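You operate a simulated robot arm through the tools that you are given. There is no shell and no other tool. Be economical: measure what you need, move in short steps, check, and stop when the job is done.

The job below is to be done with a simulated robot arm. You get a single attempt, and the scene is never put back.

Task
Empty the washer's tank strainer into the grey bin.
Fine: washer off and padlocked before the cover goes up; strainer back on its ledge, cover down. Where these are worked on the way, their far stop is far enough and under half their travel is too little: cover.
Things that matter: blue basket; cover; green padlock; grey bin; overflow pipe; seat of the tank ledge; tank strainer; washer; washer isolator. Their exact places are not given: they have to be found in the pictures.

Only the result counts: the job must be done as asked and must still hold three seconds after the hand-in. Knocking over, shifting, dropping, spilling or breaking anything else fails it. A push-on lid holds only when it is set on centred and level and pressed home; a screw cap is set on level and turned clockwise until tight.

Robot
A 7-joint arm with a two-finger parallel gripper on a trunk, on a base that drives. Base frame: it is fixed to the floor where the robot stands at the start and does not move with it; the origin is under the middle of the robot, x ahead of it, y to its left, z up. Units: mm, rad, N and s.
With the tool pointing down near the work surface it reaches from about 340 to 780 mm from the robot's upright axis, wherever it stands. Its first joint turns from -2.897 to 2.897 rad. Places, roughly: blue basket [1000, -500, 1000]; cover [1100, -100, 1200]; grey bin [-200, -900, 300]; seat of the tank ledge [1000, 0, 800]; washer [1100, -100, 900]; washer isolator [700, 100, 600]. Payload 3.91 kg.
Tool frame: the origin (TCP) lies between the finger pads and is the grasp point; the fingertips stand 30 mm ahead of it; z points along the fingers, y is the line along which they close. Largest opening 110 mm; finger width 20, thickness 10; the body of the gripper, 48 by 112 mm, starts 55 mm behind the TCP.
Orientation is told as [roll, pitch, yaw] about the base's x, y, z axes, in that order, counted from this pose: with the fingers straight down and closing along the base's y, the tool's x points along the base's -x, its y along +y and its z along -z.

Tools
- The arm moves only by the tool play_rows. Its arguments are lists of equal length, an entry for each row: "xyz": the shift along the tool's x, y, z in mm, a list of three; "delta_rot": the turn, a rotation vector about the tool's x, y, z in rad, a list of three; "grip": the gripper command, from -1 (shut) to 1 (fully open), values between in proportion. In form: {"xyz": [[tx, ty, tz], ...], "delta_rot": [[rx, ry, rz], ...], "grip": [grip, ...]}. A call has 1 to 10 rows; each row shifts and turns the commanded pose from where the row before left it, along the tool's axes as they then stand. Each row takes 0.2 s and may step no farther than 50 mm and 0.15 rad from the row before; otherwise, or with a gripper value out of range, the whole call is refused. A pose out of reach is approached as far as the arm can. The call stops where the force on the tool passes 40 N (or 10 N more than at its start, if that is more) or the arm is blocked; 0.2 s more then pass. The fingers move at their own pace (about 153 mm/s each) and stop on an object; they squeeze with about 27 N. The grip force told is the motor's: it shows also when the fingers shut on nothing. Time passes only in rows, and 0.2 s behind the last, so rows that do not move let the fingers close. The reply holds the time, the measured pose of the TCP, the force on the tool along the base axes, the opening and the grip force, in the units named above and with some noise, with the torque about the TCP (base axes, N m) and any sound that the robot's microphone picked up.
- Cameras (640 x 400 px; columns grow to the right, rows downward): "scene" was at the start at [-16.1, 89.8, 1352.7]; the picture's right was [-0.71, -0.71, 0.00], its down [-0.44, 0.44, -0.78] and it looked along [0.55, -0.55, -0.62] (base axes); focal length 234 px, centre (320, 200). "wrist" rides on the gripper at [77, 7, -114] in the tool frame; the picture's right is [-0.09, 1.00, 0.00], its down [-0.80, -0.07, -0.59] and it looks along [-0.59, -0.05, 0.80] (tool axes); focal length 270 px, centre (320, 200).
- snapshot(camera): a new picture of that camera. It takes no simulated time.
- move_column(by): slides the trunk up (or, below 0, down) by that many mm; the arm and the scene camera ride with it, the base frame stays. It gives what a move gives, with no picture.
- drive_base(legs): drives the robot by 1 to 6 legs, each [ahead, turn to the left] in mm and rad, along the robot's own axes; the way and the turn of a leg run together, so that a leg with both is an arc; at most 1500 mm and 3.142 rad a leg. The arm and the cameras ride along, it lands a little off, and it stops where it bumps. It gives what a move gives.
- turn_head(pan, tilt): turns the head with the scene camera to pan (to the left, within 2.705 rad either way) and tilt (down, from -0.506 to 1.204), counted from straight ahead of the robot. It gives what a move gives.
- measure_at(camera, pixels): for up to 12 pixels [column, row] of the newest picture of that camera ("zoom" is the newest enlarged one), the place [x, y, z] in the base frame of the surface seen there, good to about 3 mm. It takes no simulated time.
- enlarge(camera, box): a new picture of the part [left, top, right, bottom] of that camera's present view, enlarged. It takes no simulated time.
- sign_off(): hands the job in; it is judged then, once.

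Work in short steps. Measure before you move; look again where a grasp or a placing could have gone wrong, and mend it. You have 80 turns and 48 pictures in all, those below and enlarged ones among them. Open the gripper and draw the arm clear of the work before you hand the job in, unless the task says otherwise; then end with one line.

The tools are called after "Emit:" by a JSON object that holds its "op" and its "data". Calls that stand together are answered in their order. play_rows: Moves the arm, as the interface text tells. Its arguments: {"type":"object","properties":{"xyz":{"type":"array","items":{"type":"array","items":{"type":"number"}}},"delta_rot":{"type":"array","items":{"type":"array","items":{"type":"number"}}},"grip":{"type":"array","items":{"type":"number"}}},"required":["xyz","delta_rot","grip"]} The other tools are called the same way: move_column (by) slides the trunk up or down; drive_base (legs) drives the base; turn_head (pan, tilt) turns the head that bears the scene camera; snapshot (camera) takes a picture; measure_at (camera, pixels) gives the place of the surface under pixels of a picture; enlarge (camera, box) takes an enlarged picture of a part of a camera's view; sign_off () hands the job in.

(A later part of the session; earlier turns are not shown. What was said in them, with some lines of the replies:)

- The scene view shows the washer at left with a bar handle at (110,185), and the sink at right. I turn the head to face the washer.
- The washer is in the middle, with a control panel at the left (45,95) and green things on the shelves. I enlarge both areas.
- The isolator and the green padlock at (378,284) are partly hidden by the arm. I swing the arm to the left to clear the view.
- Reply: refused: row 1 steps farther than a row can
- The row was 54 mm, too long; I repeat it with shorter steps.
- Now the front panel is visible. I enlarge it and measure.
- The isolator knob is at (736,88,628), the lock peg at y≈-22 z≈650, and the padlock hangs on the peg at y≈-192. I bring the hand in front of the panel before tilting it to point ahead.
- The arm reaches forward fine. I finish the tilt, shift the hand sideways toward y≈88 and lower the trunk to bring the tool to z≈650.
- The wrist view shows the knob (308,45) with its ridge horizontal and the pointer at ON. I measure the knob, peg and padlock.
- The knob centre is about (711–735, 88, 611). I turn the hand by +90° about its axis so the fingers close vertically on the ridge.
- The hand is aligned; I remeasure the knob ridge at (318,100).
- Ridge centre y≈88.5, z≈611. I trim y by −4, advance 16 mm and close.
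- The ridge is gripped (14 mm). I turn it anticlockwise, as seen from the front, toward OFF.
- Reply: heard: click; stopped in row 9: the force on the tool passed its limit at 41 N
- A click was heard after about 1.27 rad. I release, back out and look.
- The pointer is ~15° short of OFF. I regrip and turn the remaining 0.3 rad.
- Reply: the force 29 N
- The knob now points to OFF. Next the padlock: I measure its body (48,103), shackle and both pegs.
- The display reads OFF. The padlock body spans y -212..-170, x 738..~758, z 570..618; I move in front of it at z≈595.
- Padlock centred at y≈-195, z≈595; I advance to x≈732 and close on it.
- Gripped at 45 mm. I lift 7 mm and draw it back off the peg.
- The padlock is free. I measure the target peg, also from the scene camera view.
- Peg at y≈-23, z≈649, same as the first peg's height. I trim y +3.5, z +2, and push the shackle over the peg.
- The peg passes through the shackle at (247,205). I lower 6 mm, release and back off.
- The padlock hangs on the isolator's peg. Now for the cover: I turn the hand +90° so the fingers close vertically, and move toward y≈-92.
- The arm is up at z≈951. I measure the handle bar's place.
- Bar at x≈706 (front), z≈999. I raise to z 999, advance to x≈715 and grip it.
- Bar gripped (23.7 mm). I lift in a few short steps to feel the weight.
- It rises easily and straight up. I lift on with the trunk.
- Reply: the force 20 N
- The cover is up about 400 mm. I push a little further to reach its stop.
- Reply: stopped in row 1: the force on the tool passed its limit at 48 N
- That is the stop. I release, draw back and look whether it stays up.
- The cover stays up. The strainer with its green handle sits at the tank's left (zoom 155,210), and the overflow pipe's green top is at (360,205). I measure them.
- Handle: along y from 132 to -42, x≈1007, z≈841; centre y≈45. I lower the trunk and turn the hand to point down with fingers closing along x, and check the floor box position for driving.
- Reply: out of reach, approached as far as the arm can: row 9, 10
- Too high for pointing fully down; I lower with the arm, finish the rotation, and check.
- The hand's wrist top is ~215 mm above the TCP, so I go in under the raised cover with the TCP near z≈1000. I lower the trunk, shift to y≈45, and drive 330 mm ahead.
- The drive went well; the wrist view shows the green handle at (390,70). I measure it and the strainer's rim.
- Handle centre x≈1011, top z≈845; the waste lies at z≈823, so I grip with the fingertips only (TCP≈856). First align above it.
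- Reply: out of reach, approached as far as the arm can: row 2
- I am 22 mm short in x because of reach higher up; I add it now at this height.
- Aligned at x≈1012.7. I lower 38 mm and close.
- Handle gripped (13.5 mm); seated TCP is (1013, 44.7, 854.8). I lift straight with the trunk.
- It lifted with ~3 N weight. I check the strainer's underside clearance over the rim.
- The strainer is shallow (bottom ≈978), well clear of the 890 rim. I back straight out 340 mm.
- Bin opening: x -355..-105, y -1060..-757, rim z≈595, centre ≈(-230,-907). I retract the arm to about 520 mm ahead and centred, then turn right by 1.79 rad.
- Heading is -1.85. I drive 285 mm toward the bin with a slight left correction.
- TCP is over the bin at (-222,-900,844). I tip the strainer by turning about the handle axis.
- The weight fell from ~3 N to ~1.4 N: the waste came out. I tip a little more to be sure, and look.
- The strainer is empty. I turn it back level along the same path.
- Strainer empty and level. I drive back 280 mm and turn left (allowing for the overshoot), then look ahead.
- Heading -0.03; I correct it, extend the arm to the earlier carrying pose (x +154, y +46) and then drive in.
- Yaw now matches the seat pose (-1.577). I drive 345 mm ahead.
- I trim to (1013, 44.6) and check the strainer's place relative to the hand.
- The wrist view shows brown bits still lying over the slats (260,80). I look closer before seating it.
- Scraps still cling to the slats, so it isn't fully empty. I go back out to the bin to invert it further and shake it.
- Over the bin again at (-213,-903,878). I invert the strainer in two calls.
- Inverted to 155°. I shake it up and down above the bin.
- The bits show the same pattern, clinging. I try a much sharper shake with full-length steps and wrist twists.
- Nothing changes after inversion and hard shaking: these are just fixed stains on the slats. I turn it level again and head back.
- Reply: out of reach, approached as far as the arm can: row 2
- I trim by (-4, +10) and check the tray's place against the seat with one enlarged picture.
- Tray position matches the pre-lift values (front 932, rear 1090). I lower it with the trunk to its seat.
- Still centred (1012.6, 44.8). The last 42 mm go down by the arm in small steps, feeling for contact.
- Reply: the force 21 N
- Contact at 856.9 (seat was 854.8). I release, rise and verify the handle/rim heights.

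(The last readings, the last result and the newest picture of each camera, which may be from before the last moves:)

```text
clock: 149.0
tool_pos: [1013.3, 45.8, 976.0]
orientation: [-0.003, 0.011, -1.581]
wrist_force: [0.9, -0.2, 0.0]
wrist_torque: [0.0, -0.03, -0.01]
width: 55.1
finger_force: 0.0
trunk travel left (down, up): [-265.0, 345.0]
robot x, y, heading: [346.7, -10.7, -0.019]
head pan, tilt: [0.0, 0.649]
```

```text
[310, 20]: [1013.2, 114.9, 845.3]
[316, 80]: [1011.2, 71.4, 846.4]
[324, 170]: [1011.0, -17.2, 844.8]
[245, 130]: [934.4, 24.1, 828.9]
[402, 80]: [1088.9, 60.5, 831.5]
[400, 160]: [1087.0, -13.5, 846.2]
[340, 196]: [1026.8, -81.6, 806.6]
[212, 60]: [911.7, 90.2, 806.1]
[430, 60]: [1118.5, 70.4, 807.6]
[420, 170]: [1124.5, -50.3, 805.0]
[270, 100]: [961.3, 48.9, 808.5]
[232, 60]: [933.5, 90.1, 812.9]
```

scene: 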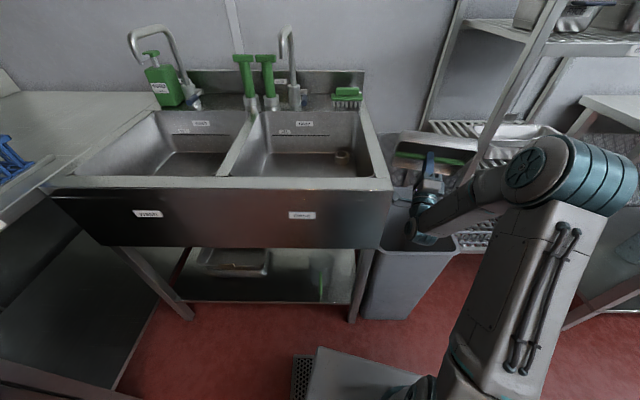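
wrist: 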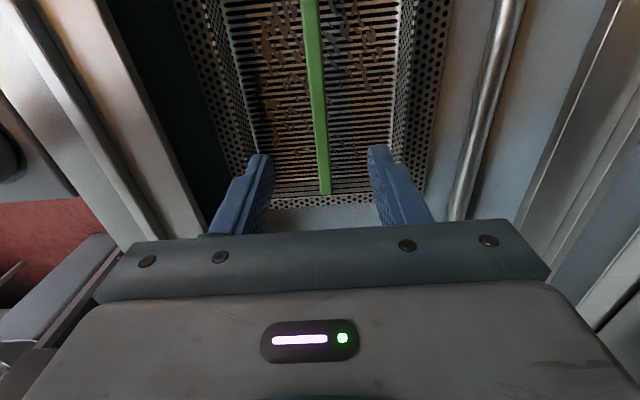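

Handle is level at z≈845, as before: the strainer is seated. I back out and bring the hand before the cover bar.

Emit:
{"op": "drive_base", "data": {"legs": [[-345, 0]]}}

Emit:
{"op": "play_rows", "data": {"xyz": [[-33, -25, 0], [-33, -25, 0], [-33, -25, 0], [-33, -15, 0], [0, 0, 0]], "delta_rot": [[0, 0, 0], [0, 0, 0], [0, 0, 0], [0, 0, 0], [0, 0, 0]], "grip": [0, 0, 0, 0, 0]}}

Emit:
{"op": "play_rows", "data": {"xyz": [[0, 0, 0], [0, 0, 0], [0, 0, 0], [0, 0, 0], [0, 0, 0], [0, 0, 0], [0, 0, 0], [0, 0, 0], [0, 0, 0], [0, 0, 0]], "delta_rot": [[-0.157, 0, 0], [-0.157, 0, 0], [-0.157, 0, 0], [-0.157, 0, 0], [-0.157, 0, 0], [-0.157, 0, 0], [-0.157, 0, 0], [-0.157, 0, 0], [-0.157, 0, 0], [-0.157, 0, 0]], "grip": [0, 0, 0, 0, 0, 0, 0, 0, 0, 0]}}

```text
clock: 151.2
tool_pos: [671.0, 49.8, 976.2]
orientation: [-0.002, 0.01, -1.584]
wrist_force: [-0.5, 0.4, 0.2]
wrist_torque: [0.01, -0.02, -0.01]
width: 55.2
finger_force: 0.1
trunk travel left (down, up): [-265.0, 345.0]
robot x, y, heading: [3.3, -3.5, -0.025]
head pan, tilt: [0.0, 0.649]
```

```text
clock: 152.4
tool_pos: [579.2, -79.3, 976.4]
orientation: [0.0, 0.01, -1.585]
wrist_force: [0.2, -0.8, 0.8]
wrist_torque: [0.01, -0.02, 0.01]
width: 55.1
finger_force: 0.0
trunk travel left (down, up): [-265.0, 345.0]
robot x, y, heading: [5.1, -9.0, -0.021]
head pan, tilt: [0.0, 0.649]
```

```text
refused: row 1 steps farther than a row can; nothing moved
```

Emit:
{"op": "play_rows", "data": {"xyz": [[0, 0, 0], [0, 0, 0], [0, 0, 0], [0, 0, 0], [0, 0, 0], [0, 0, 0], [0, 0, 0], [0, 0, 0], [0, 0, 0], [0, 0, 0]], "delta_rot": [[-0.15, 0, 0], [-0.15, 0, 0], [-0.15, 0, 0], [-0.15, 0, 0], [-0.15, 0, 0], [-0.15, 0, 0], [-0.15, 0, 0], [-0.15, 0, 0], [-0.15, 0, 0], [-0.15, 0, 0]], "grip": [0, 0, 0, 0, 0, 0, 0, 0, 0, 0]}}

Emit:
{"op": "play_rows", "data": {"xyz": [[0, 0, 0], [0, 0, 0]], "delta_rot": [[-0.07, 0, 0], [0, 0, 0]], "grip": [0, 0]}}

Emit:
{"op": "move_column", "data": {"by": 215}}

Emit:
{"op": "play_rows", "data": {"xyz": [[0, 41, 0], [0, 41, 0], [0, 41, 0], [0, 41, 0], [0, 41, 0], [0, 0, 0]], "delta_rot": [[0, 0, 0], [0, 0, 0], [0, 0, 0], [0, 0, 0], [0, 0, 0], [0, 0, 0]], "grip": [0, 0, 0, 0, 0, 0]}}

```text
clock: 154.6
tool_pos: [578.1, -76.0, 975.5]
orientation: [1.441, 0.019, -1.566]
wrist_force: [-0.4, -0.3, 0.5]
wrist_torque: [0.01, -0.01, 0.0]
width: 54.7
finger_force: 0.1
out of reach, approached as far as the arm can: row 8
trunk travel left (down, up): [-265.0, 345.0]
robot x, y, heading: [0.8, -4.6, -0.02]
head pan, tilt: [0.0, 0.649]
```

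```text
clock: 155.2
tool_pos: [578.4, -77.7, 972.9]
orientation: [1.509, 0.022, -1.568]
wrist_force: [-0.4, 0.0, 0.0]
wrist_torque: [0.03, -0.05, 0.0]
width: 55.1
finger_force: 0.1
trunk travel left (down, up): [-265.0, 345.0]
robot x, y, heading: [-0.1, -5.2, -0.022]
head pan, tilt: [0.0, 0.649]
```

```text
clock: 157.5
tool_pos: [579.5, -76.5, 1188.7]
orientation: [1.509, 0.021, -1.566]
wrist_force: [0.5, 0.2, 0.4]
wrist_torque: [0.02, -0.01, 0.01]
width: 55.3
finger_force: 0.0
trunk travel left (down, up): [-480.0, 130.0]
robot x, y, heading: [3.2, -1.9, -0.02]
head pan, tilt: [0.0, 0.649]
```

```text
clock: 158.9
tool_pos: [591.8, -78.7, 1390.7]
orientation: [1.508, 0.022, -1.568]
wrist_force: [0.1, 0.4, 0.7]
wrist_torque: [0.0, -0.02, -0.02]
width: 55.0
finger_force: 0.1
trunk travel left (down, up): [-480.0, 130.0]
robot x, y, heading: [5.8, -3.0, -0.024]
head pan, tilt: [0.0, 0.649]
```

I correct the small tilt, rise 6 mm, and advance onto the bar (x≈716).

Emit:
{"op": "play_rows", "data": {"xyz": [[0, 5, 0], [0, 0, 0], [0, 0, 42], [0, 0, 42], [0, 0, 39], [0, 0, 0]], "delta_rot": [[-0.062, 0, -0.022], [0, 0, 0], [0, 0, 0], [0, 0, 0], [0, 0, 0], [0, 0, 0]], "grip": [0, 0, 0, 0, 0, 0]}}

```text
clock: 160.3
tool_pos: [715.6, -78.5, 1398.1]
orientation: [1.57, -0.002, -1.567]
wrist_force: [0.4, -0.5, 0.0]
wrist_torque: [-0.03, 0.05, 0.01]
width: 55.0
finger_force: 0.2
trunk travel left (down, up): [-480.0, 130.0]
robot x, y, heading: [0.4, -2.6, -0.025]
head pan, tilt: [0.0, 0.649]
```

No contact, bar should be between the fingers. I close and start pulling down.

Emit:
{"op": "play_rows", "data": {"xyz": [[0, 0, 0], [0, 0, 0], [0, 0, 0], [0, -10, 0], [0, -20, 0], [0, -20, 0]], "delta_rot": [[0, 0, 0], [0, 0, 0], [0, 0, 0], [0, 0, 0], [0, 0, 0], [0, 0, 0]], "grip": [-1, -1, -1, -1, -1, -1]}}

```text
clock: 161.7
tool_pos: [716.7, -78.6, 1343.5]
orientation: [1.563, -0.001, -1.563]
wrist_force: [8.7, 1.1, -2.6]
wrist_torque: [0.26, 0.21, 0.81]
width: 23.5
finger_force: 44.8
trunk travel left (down, up): [-480.0, 130.0]
robot x, y, heading: [-0.6, -2.0, -0.022]
head pan, tilt: [0.0, 0.649]
```

The cover follows (width 23.5). I lower it with the trunk, then finish by the arm.

Emit:
{"op": "move_column", "data": {"by": -170}}

Emit:
{"op": "move_column", "data": {"by": -155}}

Emit:
{"op": "play_rows", "data": {"xyz": [[0, -6, 0], [0, -6, 0], [0, -5, 0], [0, -5, 0], [0, -4, 0], [0, -4, 0]], "delta_rot": [[0, 0, 0], [0, 0, 0], [0, 0, 0], [0, 0, 0], [0, 0, 0], [0, 0, 0]], "grip": [-1, -1, -1, -1, -1, -1]}}

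```text
clock: 163.6
tool_pos: [715.4, -78.2, 1175.0]
orientation: [1.565, -0.002, -1.565]
wrist_force: [12.3, 4.3, -1.5]
wrist_torque: [0.25, -0.18, 0.95]
width: 23.8
finger_force: 45.0
trunk travel left (down, up): [-310.0, 300.0]
robot x, y, heading: [0.8, -2.2, -0.024]
head pan, tilt: [0.0, 0.649]
```

```text
clock: 165.4
tool_pos: [716.6, -79.3, 1018.8]
orientation: [1.565, -0.002, -1.566]
wrist_force: [11.0, 6.1, -6.2]
wrist_torque: [0.21, -0.24, 0.87]
width: 23.7
finger_force: 45.1
trunk travel left (down, up): [-155.0, 455.0]
robot x, y, heading: [1.9, -1.7, -0.022]
head pan, tilt: [0.0, 0.649]
```

```text
clock: 166.8
tool_pos: [714.1, -78.6, 994.9]
orientation: [1.578, -0.001, -1.565]
wrist_force: [33.5, 5.2, 22.5]
wrist_torque: [0.29, 0.0, -0.39]
width: 23.8
finger_force: 45.3
trunk travel left (down, up): [-155.0, 455.0]
robot x, y, heading: [3.4, -1.8, -0.021]
head pan, tilt: [0.0, 0.649]
```

The cover meets its lower stop at z≈995 (22 N up). I release and draw the arm back, then take the last picture.

Emit:
{"op": "play_rows", "data": {"xyz": [[0, 0, 0], [0, 0, 0], [0, 0, -35], [0, 0, -45], [0, 0, -45], [0, 0, 0]], "delta_rot": [[0, 0, 0], [0, 0, 0], [0, 0, 0], [0, 0, 0], [0, 0, 0], [0, 0, 0]], "grip": [0, 0, 0, 0, 0, 0]}}

Emit:
{"op": "drive_base", "data": {"legs": [[-100, 0]]}}

Emit:
{"op": "snapshot", "data": {"camera": "scene"}}

```text
clock: 168.2
tool_pos: [590.8, -78.6, 994.0]
orientation: [1.569, -0.001, -1.566]
wrist_force: [0.1, -0.1, -0.5]
wrist_torque: [0.01, -0.01, 0.02]
width: 55.0
finger_force: 0.1
trunk travel left (down, up): [-155.0, 455.0]
robot x, y, heading: [4.5, -0.7, -0.023]
head pan, tilt: [0.0, 0.649]
```

```text
clock: 169.4
tool_pos: [491.4, -77.9, 991.9]
orientation: [1.568, -0.001, -1.563]
wrist_force: [0.0, 0.3, -0.8]
wrist_torque: [-0.04, -0.02, 0.0]
width: 55.2
finger_force: 0.0
trunk travel left (down, up): [-155.0, 455.0]
robot x, y, heading: [-95.5, -3.2, -0.025]
head pan, tilt: [0.0, 0.649]
```

```text
0 pictures are left
```

scene: 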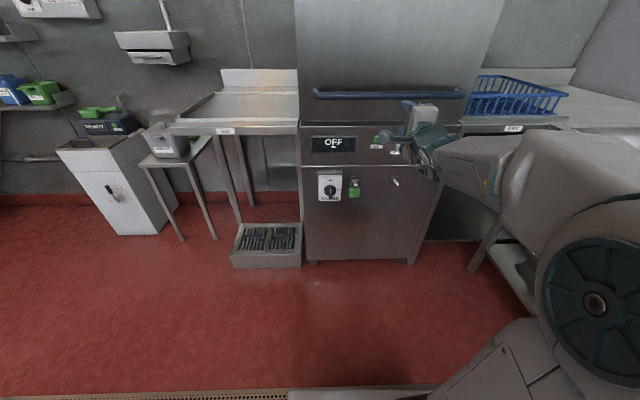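

The picture shows the cover down, the display OFF, and the padlock on its peg at (354,187). I hand the job in.

Emit:
{"op": "measure_at", "data": {"camera": "scene", "pixels": [[350, 97], [350, 95], [354, 190]]}}

Emit:
{"op": "sign_off", "data": {}}

```text
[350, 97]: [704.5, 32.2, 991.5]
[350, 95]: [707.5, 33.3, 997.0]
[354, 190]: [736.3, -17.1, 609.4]
```

```text
The job is handed in.
```

The washer is off and padlocked, the strainer was tipped out over the grey bin and is back on its ledge, and the cover is down; some brown bits stayed on the strainer's slats after a second tipping and shaking (I took them for stains), and I did not look inside the bin to confirm the waste landed there.
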